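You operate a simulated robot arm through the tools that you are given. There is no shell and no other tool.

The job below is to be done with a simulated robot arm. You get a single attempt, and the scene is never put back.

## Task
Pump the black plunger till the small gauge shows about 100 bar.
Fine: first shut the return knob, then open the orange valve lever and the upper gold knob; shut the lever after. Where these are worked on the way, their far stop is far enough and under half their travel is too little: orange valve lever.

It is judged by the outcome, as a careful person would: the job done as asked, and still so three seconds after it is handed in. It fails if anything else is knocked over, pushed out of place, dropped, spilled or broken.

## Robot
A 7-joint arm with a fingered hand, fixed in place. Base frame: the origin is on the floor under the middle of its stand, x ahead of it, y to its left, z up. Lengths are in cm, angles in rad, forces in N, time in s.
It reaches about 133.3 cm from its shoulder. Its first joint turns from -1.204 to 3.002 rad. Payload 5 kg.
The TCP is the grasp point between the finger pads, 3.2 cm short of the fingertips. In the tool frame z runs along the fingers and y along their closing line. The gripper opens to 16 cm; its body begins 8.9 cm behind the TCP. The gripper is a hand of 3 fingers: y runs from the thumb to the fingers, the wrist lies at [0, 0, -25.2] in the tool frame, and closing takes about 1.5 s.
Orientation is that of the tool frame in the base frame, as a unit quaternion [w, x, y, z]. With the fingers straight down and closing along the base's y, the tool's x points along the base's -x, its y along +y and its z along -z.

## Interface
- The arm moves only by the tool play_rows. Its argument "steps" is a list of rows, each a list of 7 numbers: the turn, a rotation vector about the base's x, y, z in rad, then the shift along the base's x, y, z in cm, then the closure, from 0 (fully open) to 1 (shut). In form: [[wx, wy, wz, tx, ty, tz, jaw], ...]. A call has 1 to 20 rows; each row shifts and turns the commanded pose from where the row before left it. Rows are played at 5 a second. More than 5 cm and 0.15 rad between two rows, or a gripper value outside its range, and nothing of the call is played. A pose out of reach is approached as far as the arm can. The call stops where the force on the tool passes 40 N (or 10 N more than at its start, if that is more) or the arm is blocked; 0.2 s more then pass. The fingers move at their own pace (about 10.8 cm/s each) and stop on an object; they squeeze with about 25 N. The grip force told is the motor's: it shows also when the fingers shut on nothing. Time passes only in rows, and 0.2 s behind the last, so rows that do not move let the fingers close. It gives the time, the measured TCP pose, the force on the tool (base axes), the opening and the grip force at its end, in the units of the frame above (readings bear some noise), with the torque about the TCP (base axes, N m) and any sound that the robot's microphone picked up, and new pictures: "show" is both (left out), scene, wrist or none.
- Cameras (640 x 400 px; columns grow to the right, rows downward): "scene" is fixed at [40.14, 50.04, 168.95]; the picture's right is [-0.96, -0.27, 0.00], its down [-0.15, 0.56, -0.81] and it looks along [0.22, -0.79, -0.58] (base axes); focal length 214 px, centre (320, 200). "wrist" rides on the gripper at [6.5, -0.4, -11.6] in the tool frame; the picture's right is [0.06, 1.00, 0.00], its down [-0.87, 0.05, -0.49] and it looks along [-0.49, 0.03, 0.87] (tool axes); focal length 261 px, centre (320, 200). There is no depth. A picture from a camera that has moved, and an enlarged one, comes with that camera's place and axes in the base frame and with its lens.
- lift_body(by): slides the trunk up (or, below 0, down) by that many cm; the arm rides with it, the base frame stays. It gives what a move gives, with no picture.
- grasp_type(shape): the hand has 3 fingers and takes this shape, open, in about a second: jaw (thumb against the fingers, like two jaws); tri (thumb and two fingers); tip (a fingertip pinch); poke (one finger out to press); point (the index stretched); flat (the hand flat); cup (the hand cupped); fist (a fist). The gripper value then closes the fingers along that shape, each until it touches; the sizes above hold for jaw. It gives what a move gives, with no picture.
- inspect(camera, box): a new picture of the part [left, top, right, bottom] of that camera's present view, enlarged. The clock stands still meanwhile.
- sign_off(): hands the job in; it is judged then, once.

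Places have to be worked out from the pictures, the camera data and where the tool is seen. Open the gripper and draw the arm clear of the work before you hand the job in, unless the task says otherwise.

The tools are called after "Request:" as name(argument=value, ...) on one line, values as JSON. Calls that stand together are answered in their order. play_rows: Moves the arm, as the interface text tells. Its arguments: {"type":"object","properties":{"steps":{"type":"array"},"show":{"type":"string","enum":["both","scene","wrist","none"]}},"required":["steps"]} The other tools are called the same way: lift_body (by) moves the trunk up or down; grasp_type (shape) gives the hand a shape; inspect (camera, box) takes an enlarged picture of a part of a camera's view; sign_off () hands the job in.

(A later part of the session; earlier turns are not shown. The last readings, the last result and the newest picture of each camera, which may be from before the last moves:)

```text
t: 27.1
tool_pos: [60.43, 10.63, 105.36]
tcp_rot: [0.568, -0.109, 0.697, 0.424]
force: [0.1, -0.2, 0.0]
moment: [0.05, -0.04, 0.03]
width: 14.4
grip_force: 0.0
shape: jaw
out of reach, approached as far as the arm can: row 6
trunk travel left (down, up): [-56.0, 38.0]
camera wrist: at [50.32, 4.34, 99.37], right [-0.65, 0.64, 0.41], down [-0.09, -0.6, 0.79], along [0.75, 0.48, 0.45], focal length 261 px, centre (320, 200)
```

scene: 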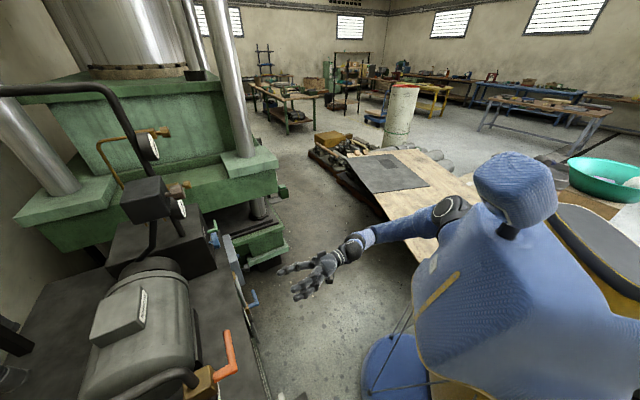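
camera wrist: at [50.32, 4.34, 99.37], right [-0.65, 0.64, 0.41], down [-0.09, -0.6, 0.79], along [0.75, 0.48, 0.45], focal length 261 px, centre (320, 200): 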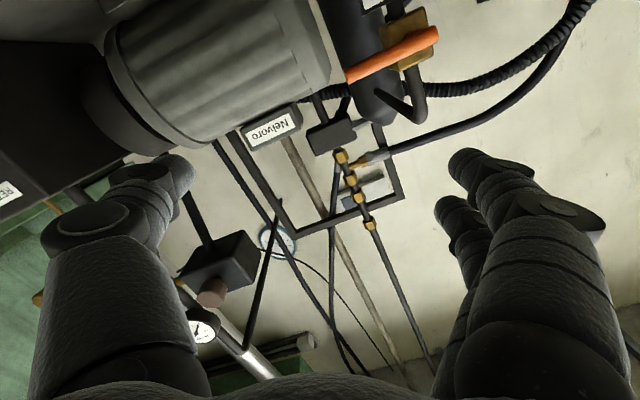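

The arm is too folded here at this trunk height. I raise the trunk 30 cm so the shoulder is higher, then come forward and down toward the lever.

Request:
lift_body(by=30)

Request:
play_rows(steps=[[0, 0, 0, 1.5, 2.5, -3.5, 0.1], [0, 0, 0, 1, 2.5, -3.5, 0.1], [0, 0, 0, 0.5, 2.5, -3.5, 0.1], [0, 0, 0, 0, 2.5, -3.5, 0.1]])

```text
t: 30.1
tool_pos: [60.25, 10.8, 135.29]
tcp_rot: [0.567, -0.108, 0.698, 0.424]
force: [-0.7, 0.3, -0.8]
moment: [-0.03, 0.01, -0.01]
width: 14.4
grip_force: 0.0
shape: jaw
trunk travel left (down, up): [-86.0, 8.0]
```

```text
t: 31.1
tool_pos: [63.38, 20.92, 121.4]
tcp_rot: [0.567, -0.109, 0.697, 0.425]
force: [0.5, -0.1, 0.0]
moment: [-0.03, -0.02, 0.01]
width: 14.4
grip_force: 0.2
shape: jaw
trunk travel left (down, up): [-86.0, 8.0]
camera wrist: at [53.23, 14.63, 115.62], right [-0.65, 0.64, 0.41], down [-0.09, -0.6, 0.79], along [0.75, 0.48, 0.45], focal length 261 px, centre (320, 200)
```

scene: 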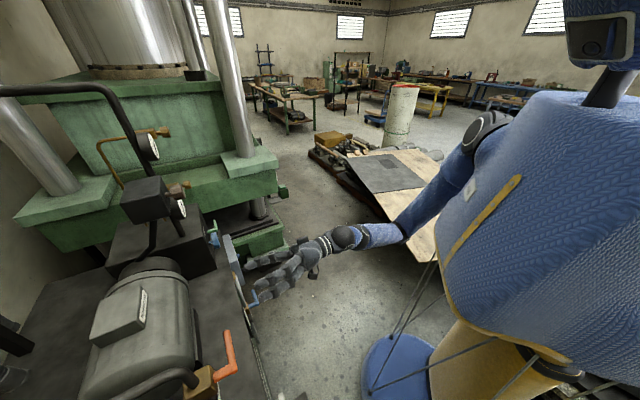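
wrist: 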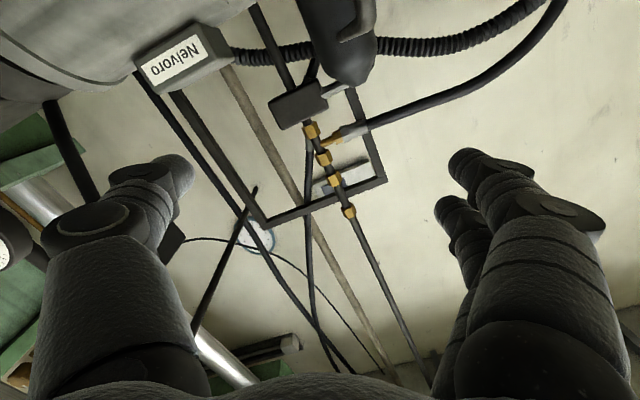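

Reachable here. I lower in front of the lever handle and roll the hand so the jaws close vertically around the horizontal bar, staying about 10 cm short of it.

Request:
play_rows(steps=[[0.094, 0.094, 0, -0.4, 0.4, -2.9, 0.1], [0.094, 0.094, 0, -0.4, 0.4, -2.9, 0.1], [0.094, 0.094, 0, -0.4, 0.5, -2.9, 0.1], [0.094, 0.094, 0, -0.4, 0.5, -2.9, 0.1], [0.094, 0.094, 0, -0.3, 0.5, -2.9, 0.1], [0.094, 0.094, 0, -0.3, 0.5, -2.7, 0.1]])

Request:
inspect(camera="scene", box=[160, 250, 400, 400])

```text
t: 32.5
tool_pos: [61.0, 23.75, 104.31]
tcp_rot: [0.36, 0.173, 0.682, 0.612]
force: [0.1, -0.8, 0.5]
moment: [0.0, 0.02, 0.01]
width: 14.39
grip_force: 0.0
shape: jaw
trunk travel left (down, up): [-86.0, 8.0]
camera wrist: at [48.33, 19.88, 102.02], right [-0.25, 0.23, 0.94], down [0.24, -0.93, 0.29], along [0.94, 0.29, 0.18], focal length 261 px, centre (320, 200)
```

scene: 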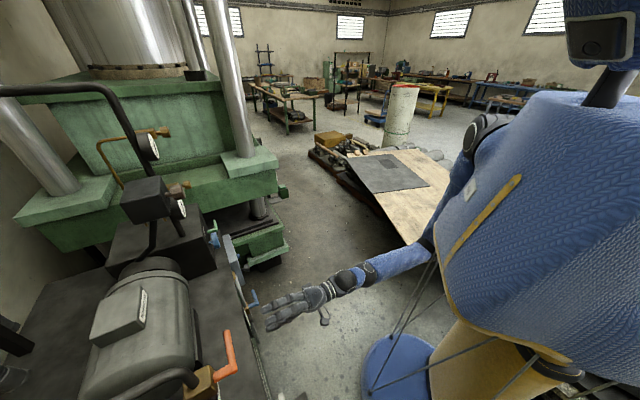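
wrist: 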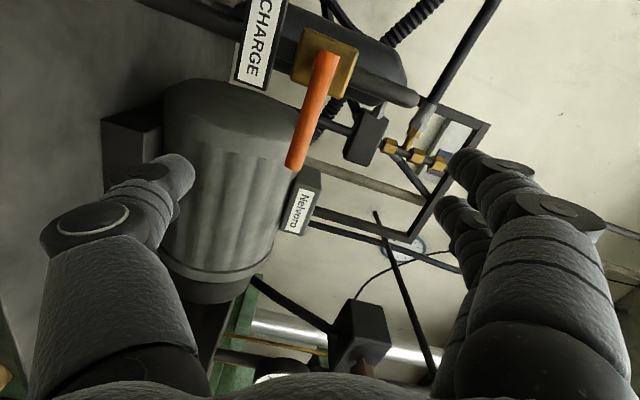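

```text
2.67 times, centred on (280, 325) of scene
camera zoom: at [40.14, 50.04, 168.95], right [-0.96, -0.27, 0.0], down [-0.15, 0.56, -0.81], along [0.22, -0.79, -0.58], focal length 572 px, centre (427, -133)
```

zoom: 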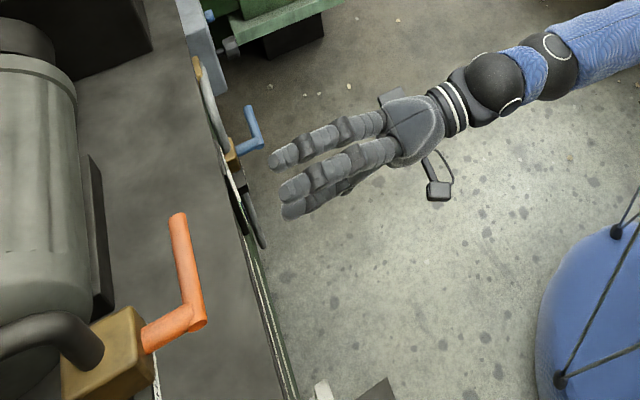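

The view is clear: the orange bar runs to the viewer's right at z≈103.5, its grip point near (69.7, 33.6). I roll slightly more, pre-close to ~8 cm and advance so the bar lies between thumb and fingers.

Request:
play_rows(steps=[[0.06, 0.06, 0, 0, 0, -0.3, 0.5], [0.06, 0.06, 0, 0, 0, -0.4, 0.5], [0.05, 0.05, 0, 2, 2, 0, 0.5], [0, 0, 0, 2.5, 2.5, 0, 0.5], [0, 0, 0, 2.2, 2.2, 0, 0.5], [0, 0, 0, 1.8, 1.8, 0, 0.5]])

Request:
inspect(camera="scene", box=[160, 300, 320, 400])

```text
t: 33.9
tool_pos: [69.69, 32.32, 103.62]
tcp_rot: [0.286, 0.254, 0.656, 0.651]
force: [1.2, -0.4, -0.1]
moment: [0.0, -0.03, 0.0]
width: 8.05
grip_force: 0.0
shape: jaw
trunk travel left (down, up): [-86.0, 8.0]
camera wrist: at [56.81, 28.7, 102.75], right [-0.08, 0.07, 0.99], down [0.27, -0.96, 0.09], along [0.96, 0.27, 0.06], focal length 261 px, centre (320, 200)
```

scene: 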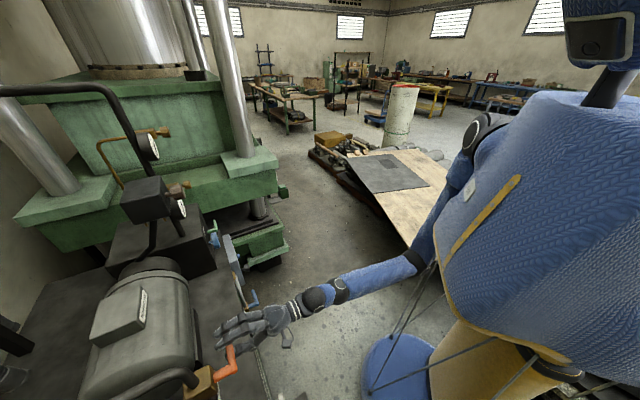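
wrist: 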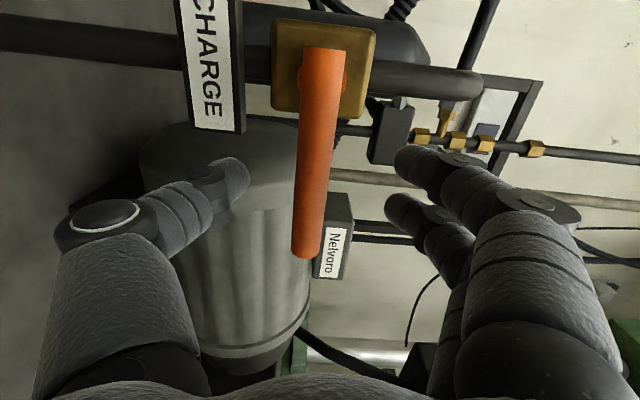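

```text
4.00 times, centred on (240, 350) of scene
camera zoom: at [40.14, 50.04, 168.95], right [-0.96, -0.27, 0.0], down [-0.15, 0.56, -0.81], along [0.22, -0.79, -0.58], focal length 858 px, centre (640, -400)
```

zoom: 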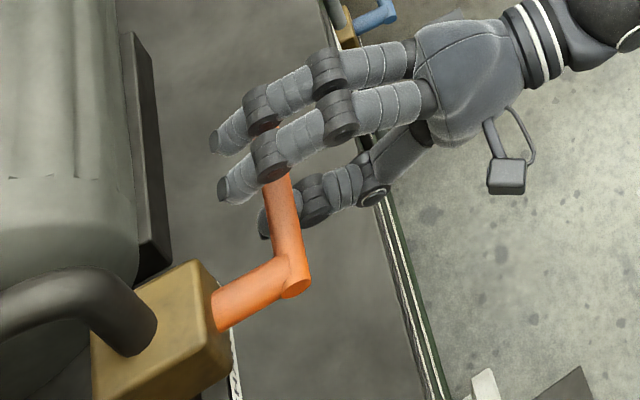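

The bar lies between the thumb (below) and fingers (above). I close the grip on it.

Request:
play_rows(steps=[[0, 0, 0, 0, 0, 0, 0.8], [0, 0, 0, 0, 0, 0, 1.0], [0, 0, 0, 0, 0, 0, 1.0], [0, 0, 0, 0, 0, 0, 1.0], [0, 0, 0, 0, 0, 0, 1.0]], show="wrist")

```text
t: 35.1
tool_pos: [69.6, 32.31, 103.59]
tcp_rot: [0.285, 0.253, 0.656, 0.651]
force: [8.7, 8.3, 0.1]
moment: [0.1, -0.04, 0.0]
width: 0.48
grip_force: 25.1
shape: jaw
trunk travel left (down, up): [-86.0, 8.0]
camera wrist: at [56.8, 28.74, 102.79], right [-0.08, 0.07, 0.99], down [0.27, -0.96, 0.09], along [0.96, 0.27, 0.06], focal length 261 px, centre (320, 200)
```

wrist: 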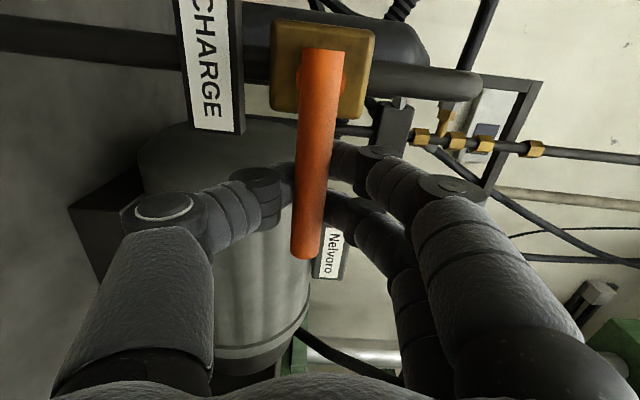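

The fingers now cage the bar. I test the opening direction: turn counter-clockwise (bar moves up) a little about the stem and watch the force.

Request:
play_rows(steps=[[-0.07, -0.07, 0, -0.02, 0.02, 0.64, 0.92], [-0.07, -0.07, 0, -0.07, 0.07, 0.63, 0.92], [-0.07, -0.07, 0, -0.11, 0.11, 0.62, 0.92]], show="wrist")

```text
t: 35.9
tool_pos: [69.36, 32.32, 105.41]
tcp_rot: [0.377, 0.154, 0.687, 0.601]
force: [0.6, 1.2, -3.0]
moment: [0.02, 0.03, 0.07]
width: 1.32
grip_force: 0.1
shape: jaw
trunk travel left (down, up): [-86.0, 8.0]
camera wrist: at [56.92, 28.39, 102.74], right [-0.28, 0.27, 0.92], down [0.22, -0.91, 0.34], along [0.93, 0.3, 0.2], focal length 261 px, centre (320, 200)
```

wrist: 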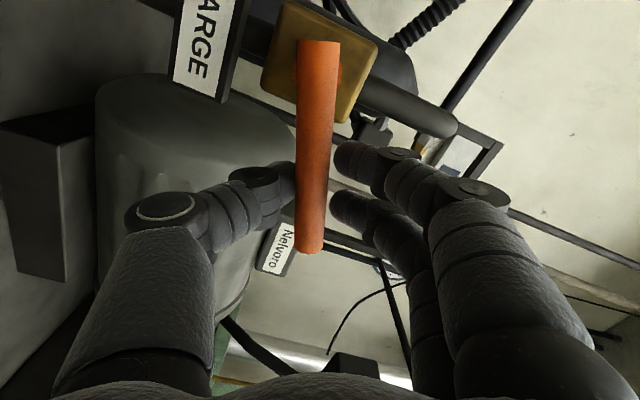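

The bar follows the hand upward freely. I continue the counter-clockwise arc about the stem.

Request:
play_rows(steps=[[-0.07, -0.07, 0, -0.155, 0.155, 0.6, 0.92], [-0.07, -0.07, 0, -0.197, 0.197, 0.576, 0.92], [-0.07, -0.07, 0, -0.237, 0.237, 0.545, 0.92], [-0.07, -0.07, 0, -0.274, 0.274, 0.509, 0.92], [-0.07, -0.07, 0, -0.308, 0.308, 0.468, 0.92], [-0.07, -0.07, 0, -0.34, 0.34, 0.422, 0.92], [-0.07, -0.07, 0, -0.368, 0.368, 0.372, 0.92]], show="wrist")

```text
t: 37.5
tool_pos: [67.51, 34.42, 108.75]
tcp_rot: [0.557, -0.09, 0.7, 0.437]
force: [1.1, -0.4, -2.4]
moment: [0.01, 0.03, -0.01]
width: 1.31
grip_force: 0.2
shape: jaw
trunk travel left (down, up): [-86.0, 8.0]
camera wrist: at [57.27, 28.21, 102.83], right [-0.64, 0.62, 0.46], down [-0.06, -0.63, 0.77], along [0.77, 0.46, 0.44], focal length 261 px, centre (320, 200)
```

wrist: 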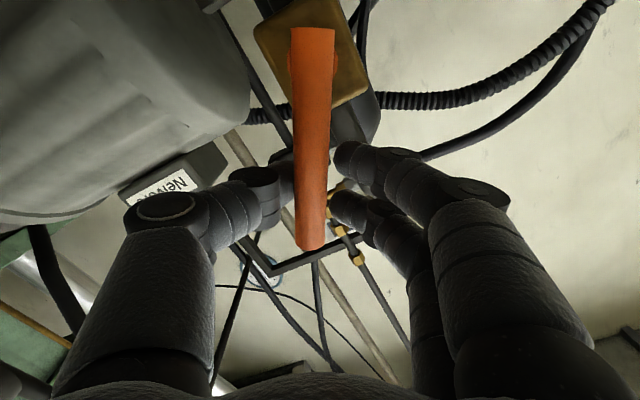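

The lever is past half-way and moves freely. I continue to the far stop at about 90°.

Request:
play_rows(steps=[[-0.07, -0.07, 0, -0.392, 0.392, 0.318, 0.92], [-0.07, -0.07, 0, -0.413, 0.413, 0.261, 0.92], [-0.07, -0.07, 0, -0.429, 0.429, 0.202, 0.92], [-0.07, -0.07, 0, -0.441, 0.441, 0.14, 0.92], [-0.07, -0.07, 0, -0.449, 0.449, 0.077, 0.92], [-0.07, -0.07, 0, -0.452, 0.452, 0.013, 0.92]])

Request:
inspect(camera="scene", box=[160, 300, 320, 400])

```text
t: 38.9
tool_pos: [65.23, 36.7, 109.78]
tcp_rot: [0.658, -0.293, 0.645, 0.255]
force: [4.8, -4.8, -3.5]
moment: [0.04, 0.05, -0.1]
width: 1.4
grip_force: 0.1
shape: jaw
trunk travel left (down, up): [-86.0, 8.0]
camera wrist: at [57.49, 27.88, 103.45], right [-0.71, 0.69, -0.12], down [-0.42, -0.28, 0.87], along [0.57, 0.66, 0.49], focal length 261 px, centre (320, 200)
```

scene: 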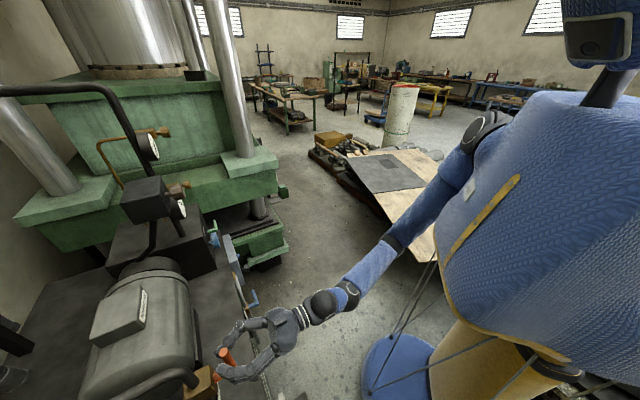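
wrist: 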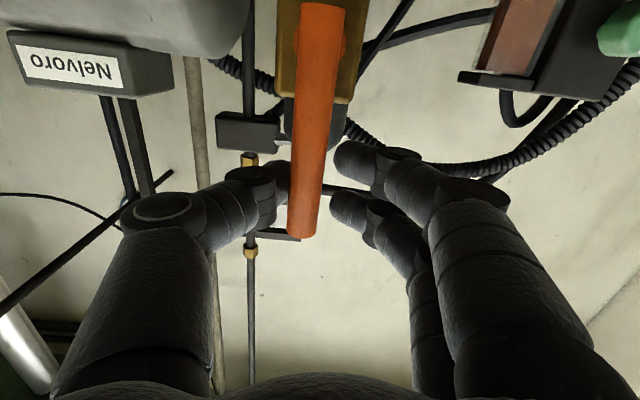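

```text
4.00 times, centred on (240, 350) of scene
camera zoom: at [40.14, 50.04, 168.95], right [-0.96, -0.27, 0.0], down [-0.15, 0.56, -0.81], along [0.22, -0.79, -0.58], focal length 858 px, centre (640, -400)
```

zoom: 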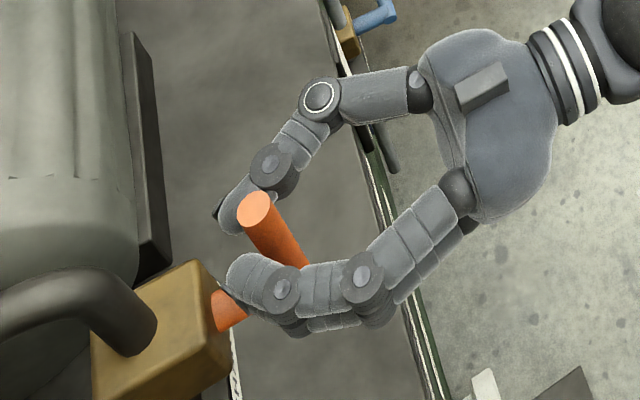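

The lever now stands vertical with a slight reaction. I push a little further to confirm that it is at its far stop.

Request:
play_rows(steps=[[-0.05, -0.05, 0, -0.3, 0.3, -0.03, 0.92], [-0.03, -0.03, 0, -0.2, 0.2, -0.05, 0.92]], show="wrist")

```text
t: 39.5
tool_pos: [64.64, 37.03, 109.66]
tcp_rot: [0.671, -0.328, 0.628, 0.217]
force: [8.4, -12.9, -5.7]
moment: [0.13, 0.16, -0.34]
width: 1.65
grip_force: 0.1
shape: jaw
trunk travel left (down, up): [-86.0, 8.0]
camera wrist: at [57.49, 27.83, 103.42], right [-0.7, 0.68, -0.23], down [-0.48, -0.21, 0.85], along [0.53, 0.7, 0.47], focal length 261 px, centre (320, 200)
```

wrist: 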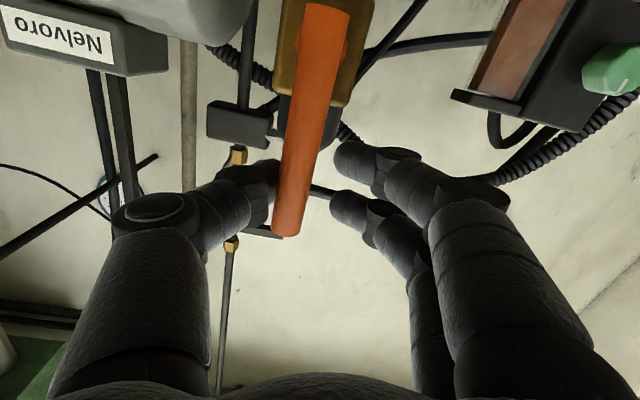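

The bar stays while the hand pushes (15 N), so it is at its open stop. I relieve the push, open, and back straight off.

Request:
play_rows(steps=[[0.03, 0.03, 0, 0.4, -0.4, 0, 0.8], [0, 0, 0, 0, 0, 0, 0.45], [0, 0, 0, 0, 0, 0, 0.4], [0, 0, 0, 0, 0, 0, 0.4], [0, 0, 0, -2, -2, 0, 0.4], [0, 0, 0, -3, -3, 0, 0.4], [0, 0, 0, -3, -3, 0, 0.4]])

Request:
inspect(camera="scene", box=[160, 300, 320, 400])

```text
t: 41.1
tool_pos: [56.87, 28.67, 109.89]
tcp_rot: [0.667, -0.315, 0.634, 0.232]
force: [0.0, -0.6, -0.2]
moment: [-0.02, 0.01, 0.0]
width: 9.53
grip_force: 0.0
shape: jaw
trunk travel left (down, up): [-86.0, 8.0]
camera wrist: at [49.49, 19.57, 103.62], right [-0.7, 0.69, -0.19], down [-0.46, -0.24, 0.86], along [0.54, 0.69, 0.48], focal length 261 px, centre (320, 200)
```

scene: 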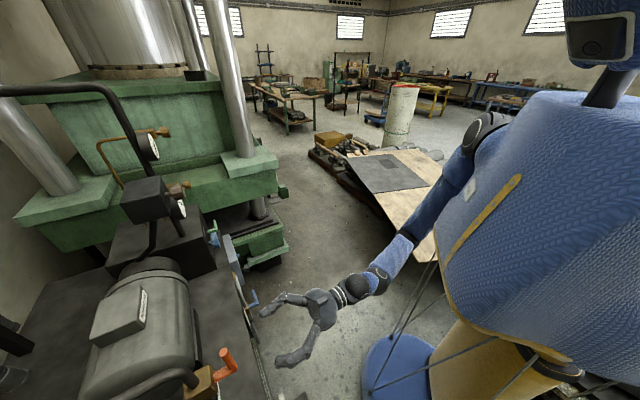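
wrist: 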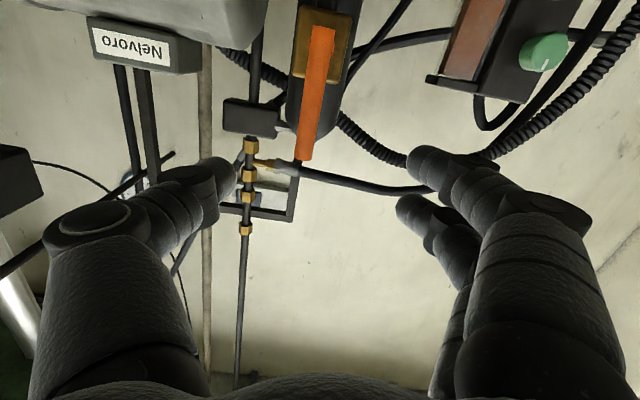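

```text
4.00 times, centred on (240, 350) of scene
camera zoom: at [40.14, 50.04, 168.95], right [-0.96, -0.27, 0.0], down [-0.15, 0.56, -0.81], along [0.22, -0.79, -0.58], focal length 858 px, centre (640, -400)
```

zoom: 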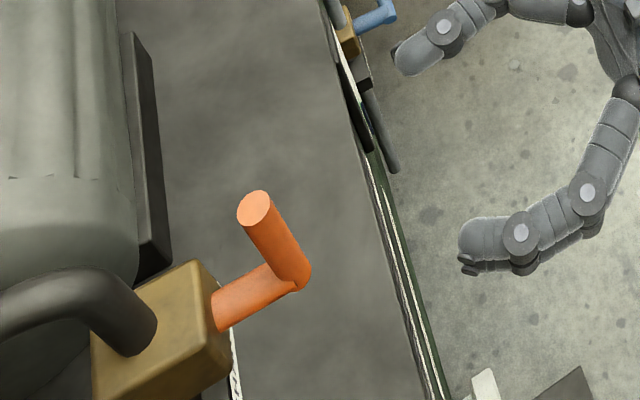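

The lever is open and stands vertical. Now to the upper gold knob near (124, -17.4, 141): I travel right and up in front of the unit, keeping about 15 cm clear of it.

Request:
play_rows(steps=[[0, 0, 0, -1, -4, 1, 0.3], [0, 0, 0, 1, -4, 1, 0.3], [0, 0, 0, 3, -3, 1.6, 0.3], [0, 0, 0, 3, -3, 1.6, 0.3], [0, 0, 0, 3, -3, 1.6, 0.3], [0, 0, 0, 3, -3, 1.6, 0.3], [0, 0, 0, 3, -3, 1.6, 0.3], [0, 0, 0, 3, -3, 1.6, 0.3], [0, 0, 0, 3, -3, 1.6, 0.3], [0, 0, 0, 3, -3, 1.6, 0.3]])

```text
t: 43.3
tool_pos: [80.87, -3.22, 124.32]
tcp_rot: [0.666, -0.316, 0.634, 0.232]
force: [-0.3, 0.3, -0.6]
moment: [0.02, -0.01, -0.03]
width: 11.15
grip_force: 0.0
shape: jaw
trunk travel left (down, up): [-86.0, 8.0]
camera wrist: at [73.5, -12.29, 118.03], right [-0.7, 0.69, -0.19], down [-0.46, -0.24, 0.86], along [0.54, 0.69, 0.48], focal length 261 px, centre (320, 200)
```

scene: 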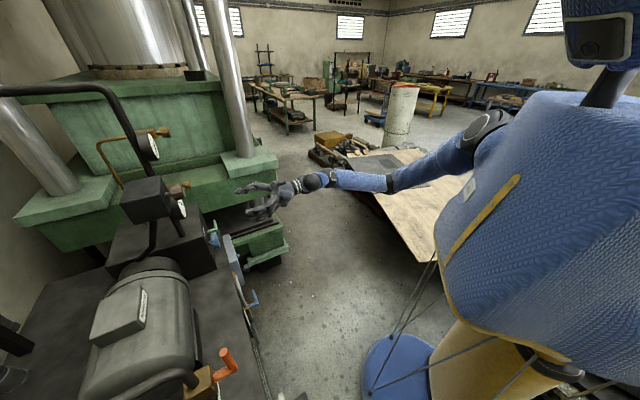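
wrist: 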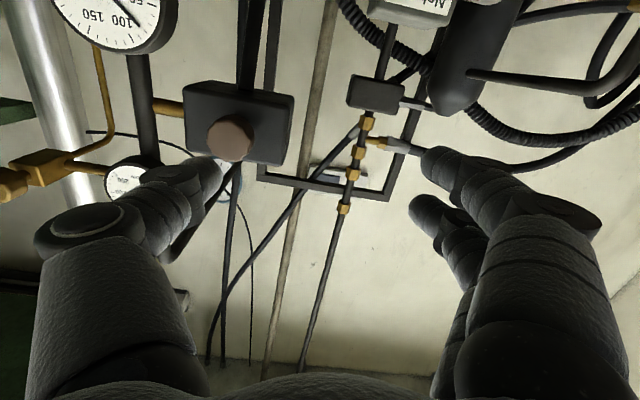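

Path clear. I continue to a point ~15 cm in front of the upper gold knob, rolling clockwise on the way so there is room for the counter-clockwise opening turn.

Request:
play_rows(steps=[[0.094, 0.094, 0, 3.2, -2.5, 1.67, 0.3], [0.094, 0.094, 0, 3.2, -2.5, 1.67, 0.3], [0.094, 0.094, 0, 3.2, -2.5, 1.67, 0.3], [0.094, 0.094, 0, 3.2, -2.5, 1.67, 0.3], [0.094, 0.094, 0, 3.2, -2.5, 1.67, 0.3], [0.094, 0.094, 0, 3.2, -2.5, 1.67, 0.3], [0.094, 0.094, 0, 3.2, -2.5, 1.67, 0.3], [0.094, 0.094, 0, 3.2, -2.5, 1.67, 0.3], [0.094, 0.094, 0, 3.2, -2.5, 1.67, 0.3], [0.094, 0.094, 0, 3.2, -2.5, 1.67, 0.3]])

Request:
inspect(camera="wrist", box=[160, 50, 480, 250])

```text
t: 45.5
tool_pos: [112.9, -28.19, 140.77]
tcp_rot: [0.384, 0.145, 0.69, 0.597]
force: [-0.5, 0.7, 0.4]
moment: [0.04, 0.02, -0.02]
width: 11.17
grip_force: 0.1
shape: jaw
trunk travel left (down, up): [-86.0, 8.0]
camera wrist: at [100.45, -32.12, 137.99], right [-0.3, 0.29, 0.91], down [0.22, -0.91, 0.36], along [0.93, 0.3, 0.21], focal length 261 px, centre (320, 200)
```

scene: 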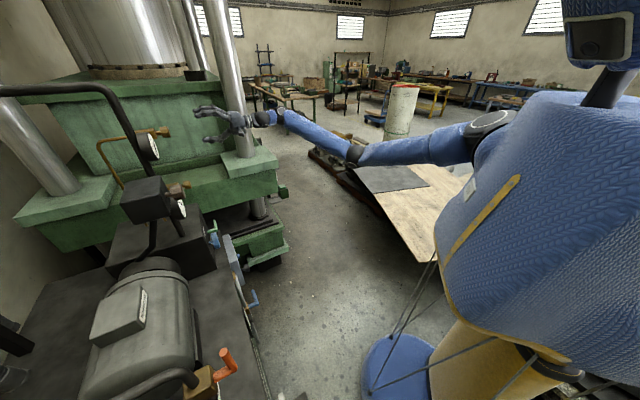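
wrist: 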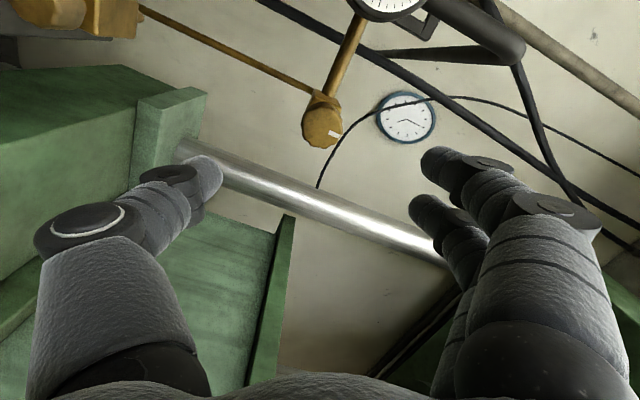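

```text
2.00 times, centred on (320, 150) of wrist
camera zoom: at [100.45, -32.12, 137.99], right [-0.3, 0.29, 0.91], down [0.22, -0.91, 0.36], along [0.93, 0.3, 0.21], focal length 521 px, centre (320, 300)
```

zoom: 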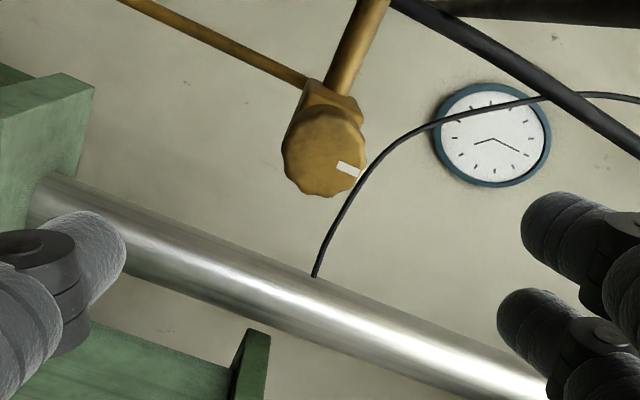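

The gold knob face is centred at about (123.8, -17.2, 141.1), 4 cm wide, mark at 12 o'clock – same as the shut return knob – so open is counter-clockwise. I pre-close and approach along the axis.

Request:
play_rows(steps=[[0, 0, 0, 0, 0, 0.2, 0.5], [0, 0, 0, 2.5, 2.5, 0.15, 0.5], [0, 0, 0, 2.5, 2.5, 0, 0.5], [0, 0, 0, 1.5, 1.5, 0, 0.5]])

Request:
inspect(camera="scene", box=[120, 80, 280, 180])

```text
t: 46.5
tool_pos: [119.59, -21.52, 141.42]
tcp_rot: [0.385, 0.145, 0.689, 0.597]
force: [-0.3, -0.4, -0.4]
moment: [0.01, -0.01, 0.02]
width: 8.06
grip_force: 0.1
shape: jaw
trunk travel left (down, up): [-86.0, 8.0]
camera wrist: at [107.18, -25.64, 138.68], right [-0.3, 0.29, 0.91], down [0.22, -0.91, 0.36], along [0.93, 0.3, 0.21], focal length 261 px, centre (320, 200)
```

scene: 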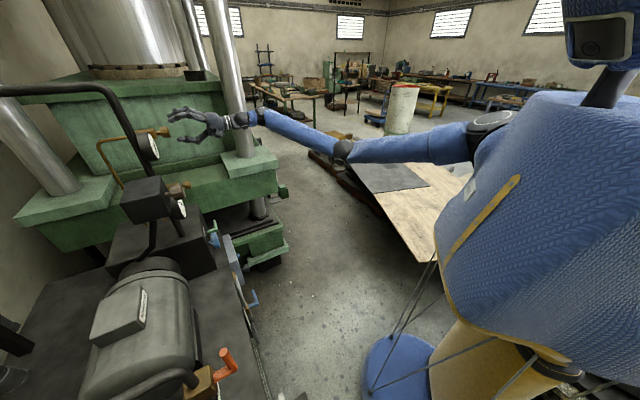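
wrist: 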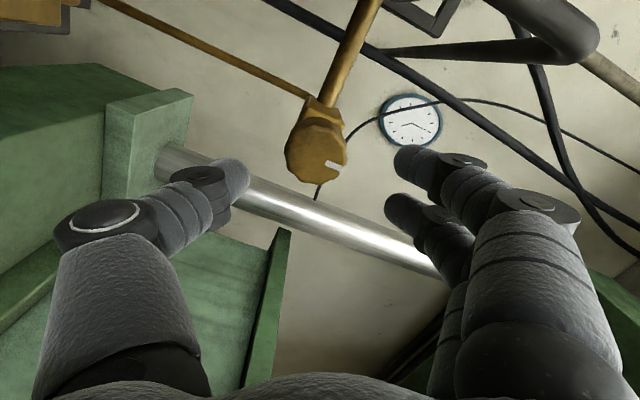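

```text
4.00 times, centred on (200, 130) of scene
camera zoom: at [40.14, 50.04, 168.95], right [-0.96, -0.27, 0.0], down [-0.15, 0.56, -0.81], along [0.22, -0.79, -0.58], focal length 858 px, centre (800, 480)
```

zoom: 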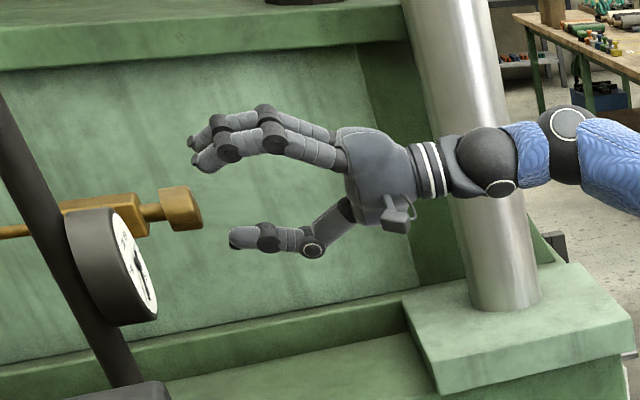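

Alignment looks good in both views. I zoom the wrist view to pin down the knob's centre before the final approach.

Request:
inspect(camera="wrist", box=[240, 80, 400, 180])

```text
4.00 times, centred on (320, 130) of wrist
camera zoom: at [107.18, -25.64, 138.68], right [-0.3, 0.29, 0.91], down [0.22, -0.91, 0.36], along [0.93, 0.3, 0.21], focal length 1043 px, centre (320, 480)
```

zoom: 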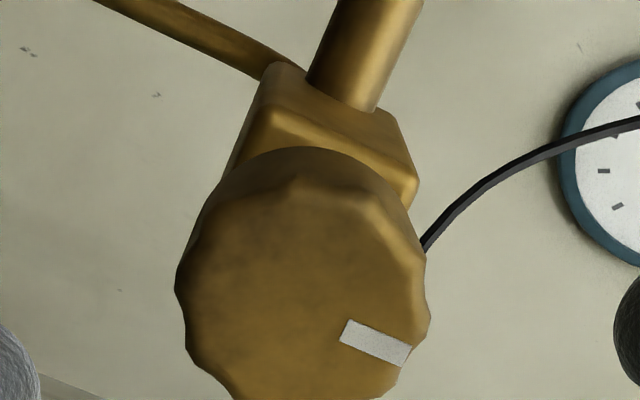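

The knob's face centre is at (123.8, -17.2, 141.1), right on the hand's axis. I advance 5.6 cm, lower 0.3 cm and close.

Request:
play_rows(steps=[[0, 0, 0, 2, 2, -0.15, 0.5], [0, 0, 0, 2, 2, -0.15, 0.5], [0, 0, 0, 0, 0, 0, 0.7], [0, 0, 0, 0, 0, 0, 0.9], [0, 0, 0, 0, 0, 0, 0.9], [0, 0, 0, 0, 0, 0, 0.9]])

Request:
inspect(camera="scene", box=[120, 80, 280, 180])

```text
t: 47.9
tool_pos: [123.62, -17.66, 141.12]
tcp_rot: [0.386, 0.144, 0.688, 0.597]
force: [5.0, -2.4, 0.2]
moment: [0.04, 0.01, -0.07]
width: 3.11
grip_force: 25.1
shape: jaw
trunk travel left (down, up): [-86.0, 8.0]
camera wrist: at [111.15, -21.63, 138.29], right [-0.3, 0.29, 0.91], down [0.22, -0.91, 0.36], along [0.93, 0.3, 0.21], focal length 261 px, centre (320, 200)
```

scene: 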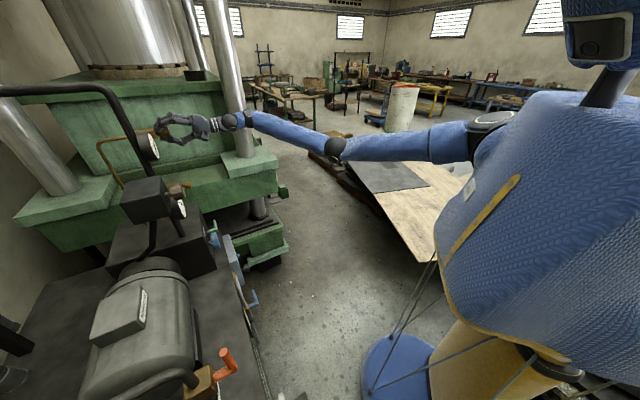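
wrist: 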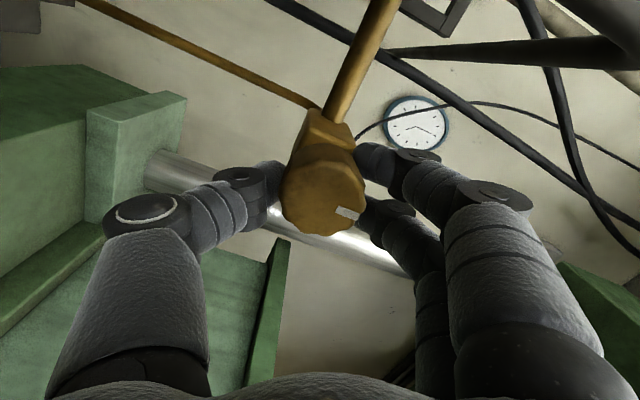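

```text
4.00 times, centred on (200, 130) of scene
camera zoom: at [40.14, 50.04, 168.95], right [-0.96, -0.27, 0.0], down [-0.15, 0.56, -0.81], along [0.22, -0.79, -0.58], focal length 858 px, centre (800, 480)
```

zoom: 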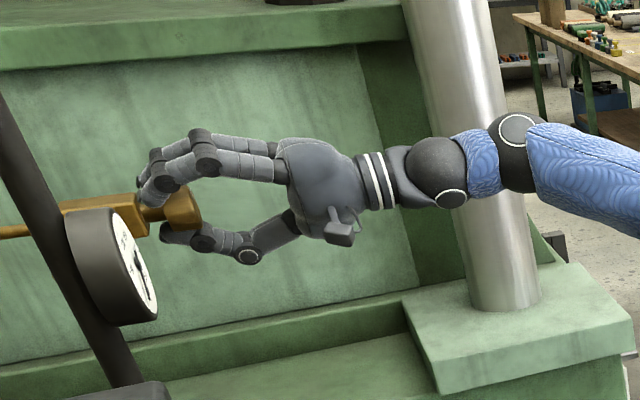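

Gripped with tips still on the knob (2.7 of ~3.3 cm). I turn it counter-clockwise and check whether it follows.

Request:
play_rows(steps=[[-0.05, -0.05, 0, 0, 0, 0, 0.95], [-0.07, -0.07, 0, 0, 0, 0, 0.95], [-0.07, -0.07, 0, 0, 0, 0, 0.95], [-0.07, -0.07, 0, 0, 0, 0, 0.95], [-0.07, -0.07, 0, 0, 0, 0, 0.95], [-0.07, -0.07, 0, 0, 0, 0, 0.95]], show="wrist")

```text
t: 49.3
tool_pos: [123.5, -17.7, 141.19]
tcp_rot: [0.535, -0.055, 0.703, 0.465]
force: [8.7, -1.2, 6.8]
moment: [0.12, -0.01, -0.15]
width: 3.14
grip_force: 24.6
shape: jaw
trunk travel left (down, up): [-86.0, 8.0]
camera wrist: at [112.81, -23.3, 135.75], right [-0.6, 0.59, 0.54], down [-0.01, -0.69, 0.73], along [0.8, 0.43, 0.42], focal length 261 px, centre (320, 200)
```

wrist: 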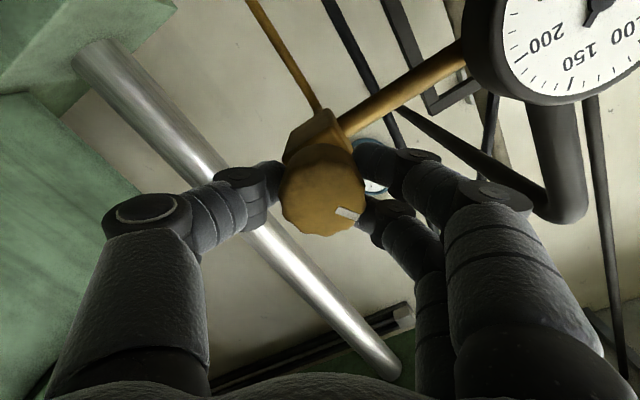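

The knob follows (mark fixed in the hand). I continue counter-clockwise.

Request:
play_rows(steps=[[-0.07, -0.07, 0, 0.04, 0, 0.04, 0.95], [-0.07, -0.07, 0, 0.04, 0, 0.04, 0.95], [-0.07, -0.07, 0, 0, 0, 0, 0.95], [-0.07, -0.07, 0, 0, 0, 0, 0.95], [-0.07, -0.07, 0, 0, 0, 0, 0.95], [-0.07, -0.07, 0, 0, 0, 0, 0.95], [-0.07, -0.07, 0, 0, 0, 0, 0.95], [-0.07, -0.07, 0, 0, 0, 0, 0.95]], show="wrist")

```text
t: 51.1
tool_pos: [123.43, -17.34, 141.35]
tcp_rot: [0.67, -0.325, 0.63, 0.222]
force: [0.3, 7.3, 3.2]
moment: [0.07, -0.02, 0.1]
width: 3.07
grip_force: 25.3
shape: jaw
trunk travel left (down, up): [-86.0, 8.0]
camera wrist: at [116.19, -26.69, 135.14], right [-0.7, 0.68, -0.22], down [-0.48, -0.22, 0.85], along [0.53, 0.7, 0.48], focal length 261 px, centre (320, 200)
```

wrist: 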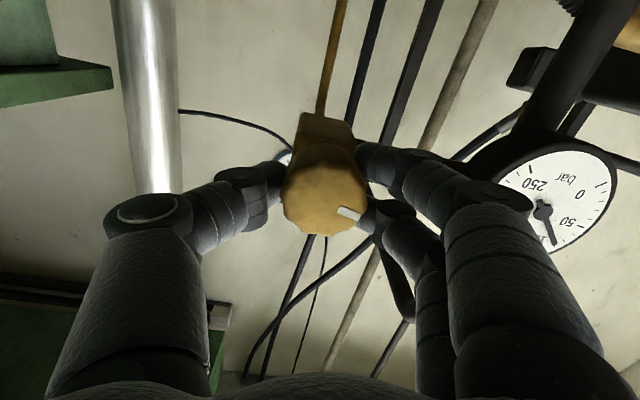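

The small gauge's needle seems to have moved as the knob opened; I zoom in on it.

Request:
inspect(camera="wrist", box=[480, 120, 640, 270])

Request:
inspect(camera="scene", box=[120, 110, 216, 230])

```text
2.67 times, centred on (560, 195) of wrist
camera zoom: at [116.19, -26.69, 135.14], right [-0.7, 0.68, -0.22], down [-0.48, -0.22, 0.85], along [0.53, 0.7, 0.48], focal length 695 px, centre (-320, 213)
```

zoom: 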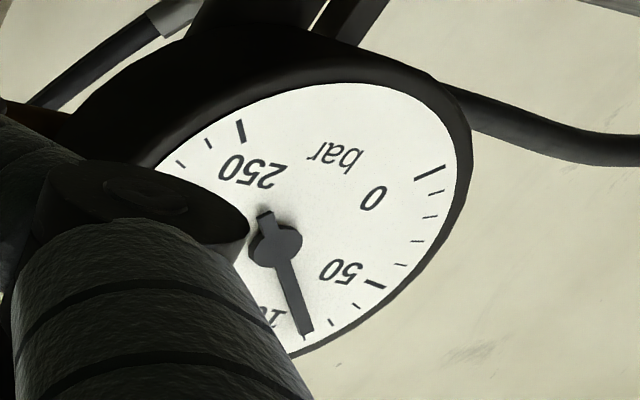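

```text
3.33 times, centred on (168, 170) of scene
camera zoom: at [40.14, 50.04, 168.95], right [-0.96, -0.27, 0.0], down [-0.15, 0.56, -0.81], along [0.22, -0.79, -0.58], focal length 715 px, centre (827, 300)
```

zoom: 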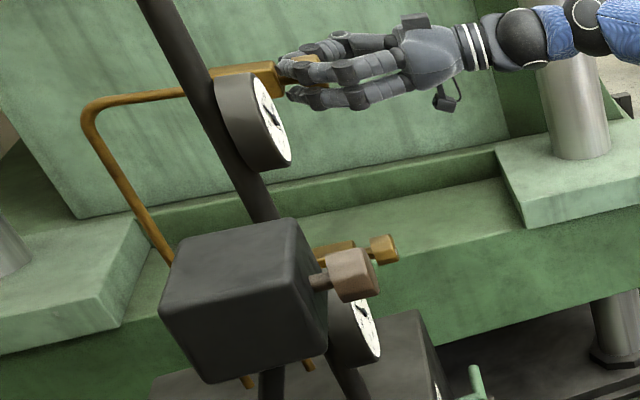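

The small gauge now reads about 80 bar, since the line is charged. I continue opening the gold knob to its stop.

Request:
play_rows(steps=[[-0.07, -0.07, 0, 0, 0.04, 0.02, 0.95], [-0.07, -0.07, 0, 0, 0.03, 0.02, 0.95], [-0.07, -0.07, 0, 0, 0, 0, 0.95], [-0.07, -0.07, 0, 0, 0, 0, 0.95], [-0.07, -0.07, 0, 0, 0, 0, 0.95], [-0.07, -0.07, 0, 0, 0, 0, 0.95], [-0.07, -0.07, 0, 0, 0, 0, 0.95]], show="wrist")

Request:
inspect(camera="wrist", box=[240, 140, 400, 240])

```text
t: 52.7
tool_pos: [123.11, -16.82, 141.72]
tcp_rot: [0.704, -0.521, 0.483, -0.02]
force: [1.5, 26.2, 16.3]
moment: [0.69, 0.29, 0.2]
width: 2.7
grip_force: 24.7
shape: jaw
trunk travel left (down, up): [-86.0, 8.0]
camera wrist: at [118.68, -28.81, 137.86], right [-0.44, 0.42, -0.79], down [-0.83, 0.14, 0.54], along [0.33, 0.9, 0.29], focal length 261 px, centre (320, 200)
```

wrist: 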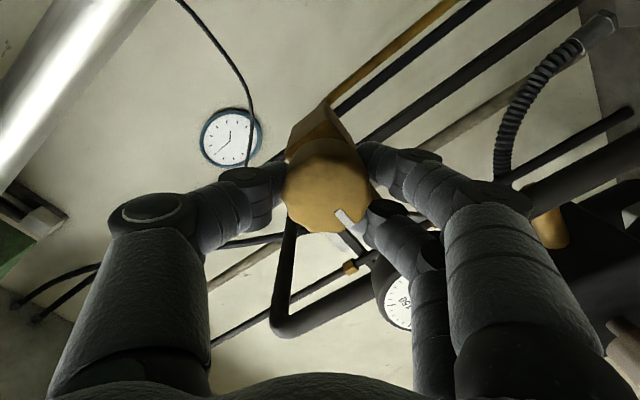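

```text
4.00 times, centred on (320, 190) of wrist
camera zoom: at [118.68, -28.81, 137.86], right [-0.44, 0.42, -0.79], down [-0.83, 0.14, 0.54], along [0.33, 0.9, 0.29], focal length 1043 px, centre (320, 240)
```

zoom: 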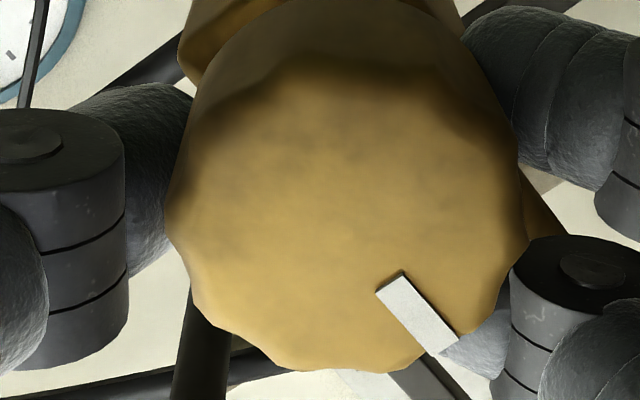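

The mark slipped ~30° in the hand and torque rose, suggesting a stop at about 90°. I release, back off and look.

Request:
play_rows(steps=[[0, 0, 0, 0, 0.1, 0.05, 0.75], [0, 0, 0, 0, 0, 0, 0.5], [0, 0, 0, 0, 0, 0, 0.45], [0, 0, 0, 0, 0, 0, 0.45], [0, 0, 0, -2, -2, 0, 0.45], [0, 0, 0, -3, -3, 0, 0.45], [0, 0, 0, -3, -3, 0, 0.45]])

Request:
inspect(camera="wrist", box=[200, 60, 440, 210])

```text
t: 54.3
tool_pos: [115.21, -25.53, 141.68]
tcp_rot: [0.703, -0.52, 0.485, -0.018]
force: [-0.2, -0.3, -1.1]
moment: [0.0, 0.0, 0.03]
width: 8.76
grip_force: 0.0
shape: jaw
trunk travel left (down, up): [-86.0, 8.0]
camera wrist: at [110.53, -37.4, 137.83], right [-0.44, 0.43, -0.79], down [-0.83, 0.14, 0.54], along [0.34, 0.89, 0.29], focal length 261 px, centre (320, 200)
```

scene: 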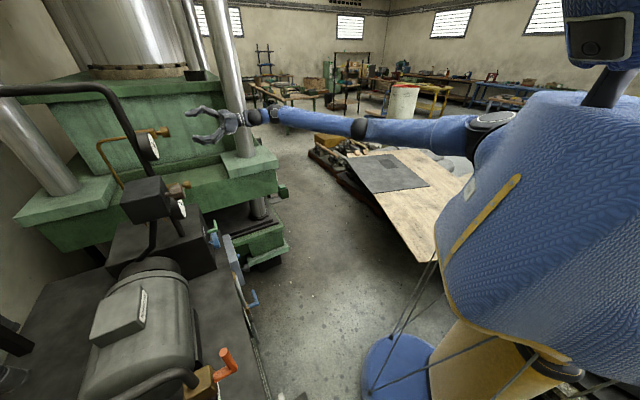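
wrist: 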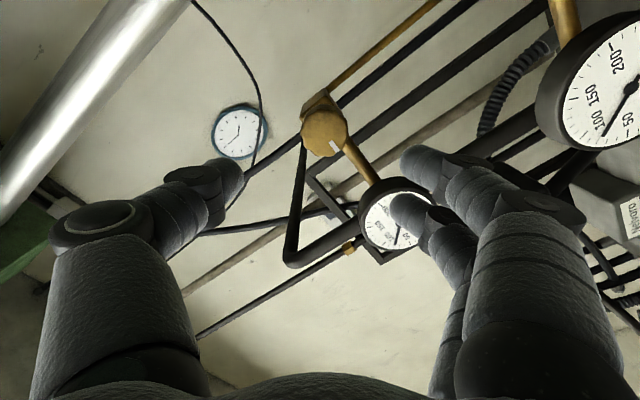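

```text
2.67 times, centred on (320, 135) of wrist
camera zoom: at [110.53, -37.4, 137.83], right [-0.44, 0.43, -0.79], down [-0.83, 0.14, 0.54], along [0.34, 0.89, 0.29], focal length 695 px, centre (320, 373)
```

zoom: 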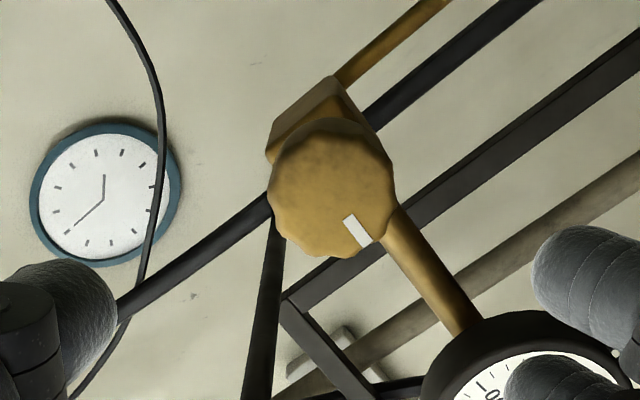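

The mark now points at 9 o'clock, a quarter turn open. I read both gauges via zooms from the wrist and scene cameras before going to the plunger.

Request:
inspect(camera="scene", box=[136, 130, 168, 165])

Request:
inspect(camera="wrist", box=[540, 20, 640, 150])

Request:
inspect(camera="wrist", box=[350, 170, 450, 260])

Request:
inspect(camera="scene", box=[165, 190, 197, 225])

```text
11.43 times, centred on (152, 148) of scene
camera zoom: at [40.14, 50.04, 168.95], right [-0.96, -0.27, 0.0], down [-0.15, 0.56, -0.81], along [0.22, -0.79, -0.58], focal length 2451 px, centre (2240, 800)
```

zoom: 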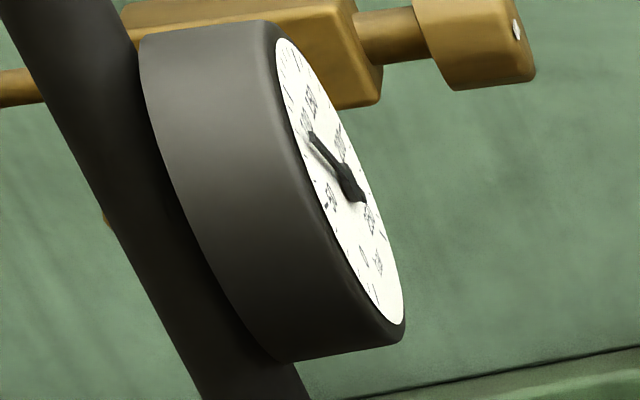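

```text
3.08 times, centred on (590, 85) of wrist
camera zoom: at [110.53, -37.4, 137.83], right [-0.44, 0.43, -0.79], down [-0.83, 0.14, 0.54], along [0.34, 0.89, 0.29], focal length 802 px, centre (-511, 554)
```

zoom: 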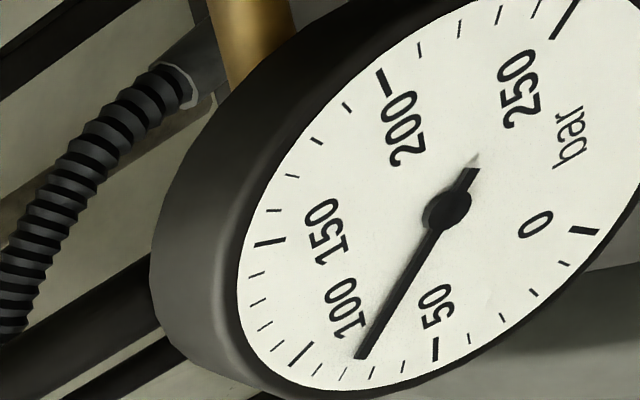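

```text
4.44 times, centred on (400, 215) of wrist
camera zoom: at [110.53, -37.4, 137.83], right [-0.44, 0.43, -0.79], down [-0.83, 0.14, 0.54], along [0.34, 0.89, 0.29], focal length 1158 px, centre (-36, 133)
```

zoom: 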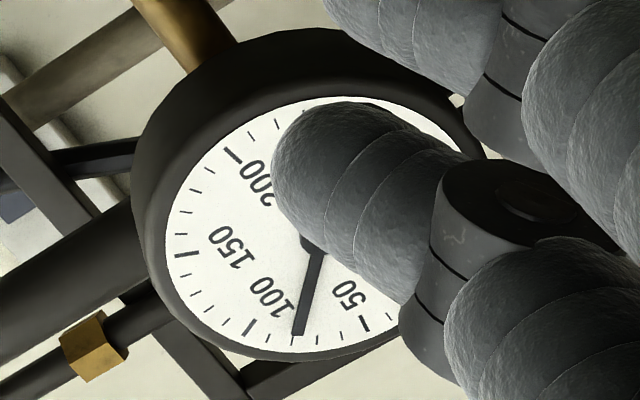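

```text
11.43 times, centred on (181, 208) of scene
camera zoom: at [40.14, 50.04, 168.95], right [-0.96, -0.27, 0.0], down [-0.15, 0.56, -0.81], along [0.22, -0.79, -0.58], focal length 2451 px, centre (1909, 114)
```

zoom: 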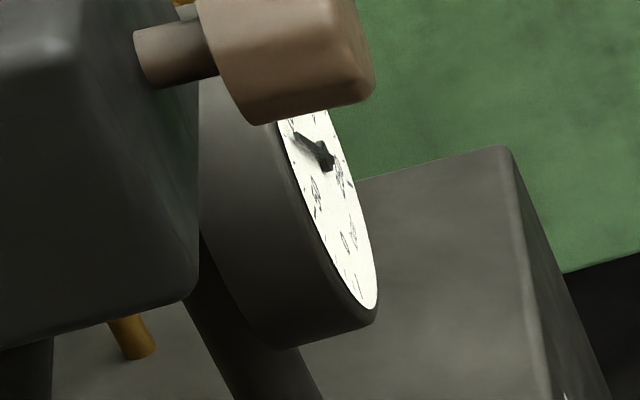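

Both gauges read about 80 bar (second small tick below 100). Scene zoom lets me read the small gauge during pumping. Now I roll back, close the fingers, and travel left in front of the unit toward the plunger.

Request:
play_rows(steps=[[0.0675, 0.0675, 0, -3, -1, 0, 0.5], [0.0675, 0.0675, 0, -3.3, 1.5, 0, 0.6], [0.0675, 0.0675, 0, -3.3, 2.5, 0, 0.7], [0.0675, 0.0675, 0, -3.3, 3, 0, 0.8], [0.0675, 0.0675, 0, -3.3, 3, 0, 0.9], [0.0675, 0.0675, 0, -3.3, 3, 0, 1], [0.0675, 0.0675, 0, -3.3, 3, 0, 1], [0.0675, 0.0675, 0, -3.3, 3, 0, 1], [0.0675, 0.0675, 0, -3.3, 3, 0, 1]])

```text
t: 56.3
tool_pos: [85.61, -4.44, 141.43]
tcp_rot: [0.649, -0.269, 0.655, 0.278]
force: [-0.2, -0.2, 0.2]
moment: [-0.04, -0.01, -0.04]
width: 0.0
grip_force: 25.2
shape: jaw
trunk travel left (down, up): [-86.0, 8.0]
camera wrist: at [77.71, -12.89, 134.98], right [-0.71, 0.7, -0.05], down [-0.37, -0.32, 0.87], along [0.59, 0.64, 0.49], focal length 261 px, centre (320, 200)
```

scene: 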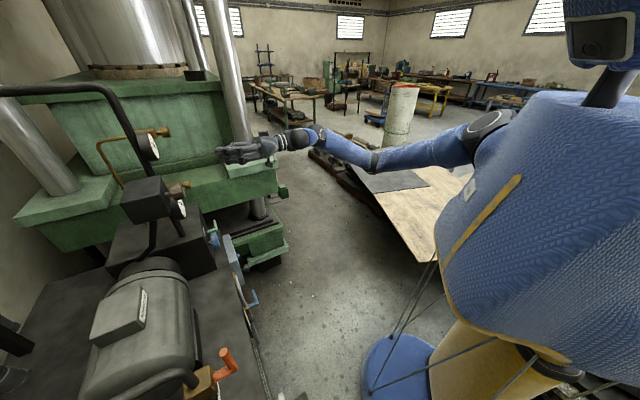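
wrist: 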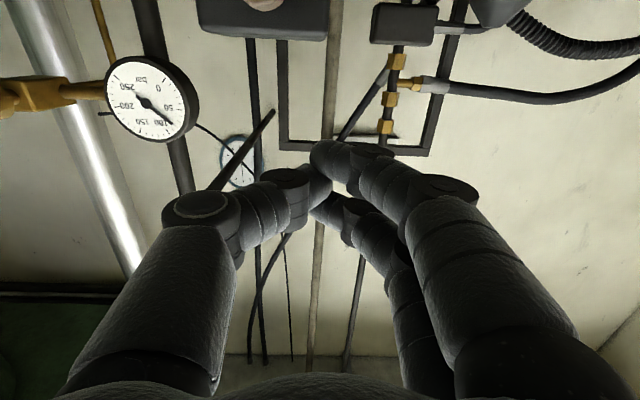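

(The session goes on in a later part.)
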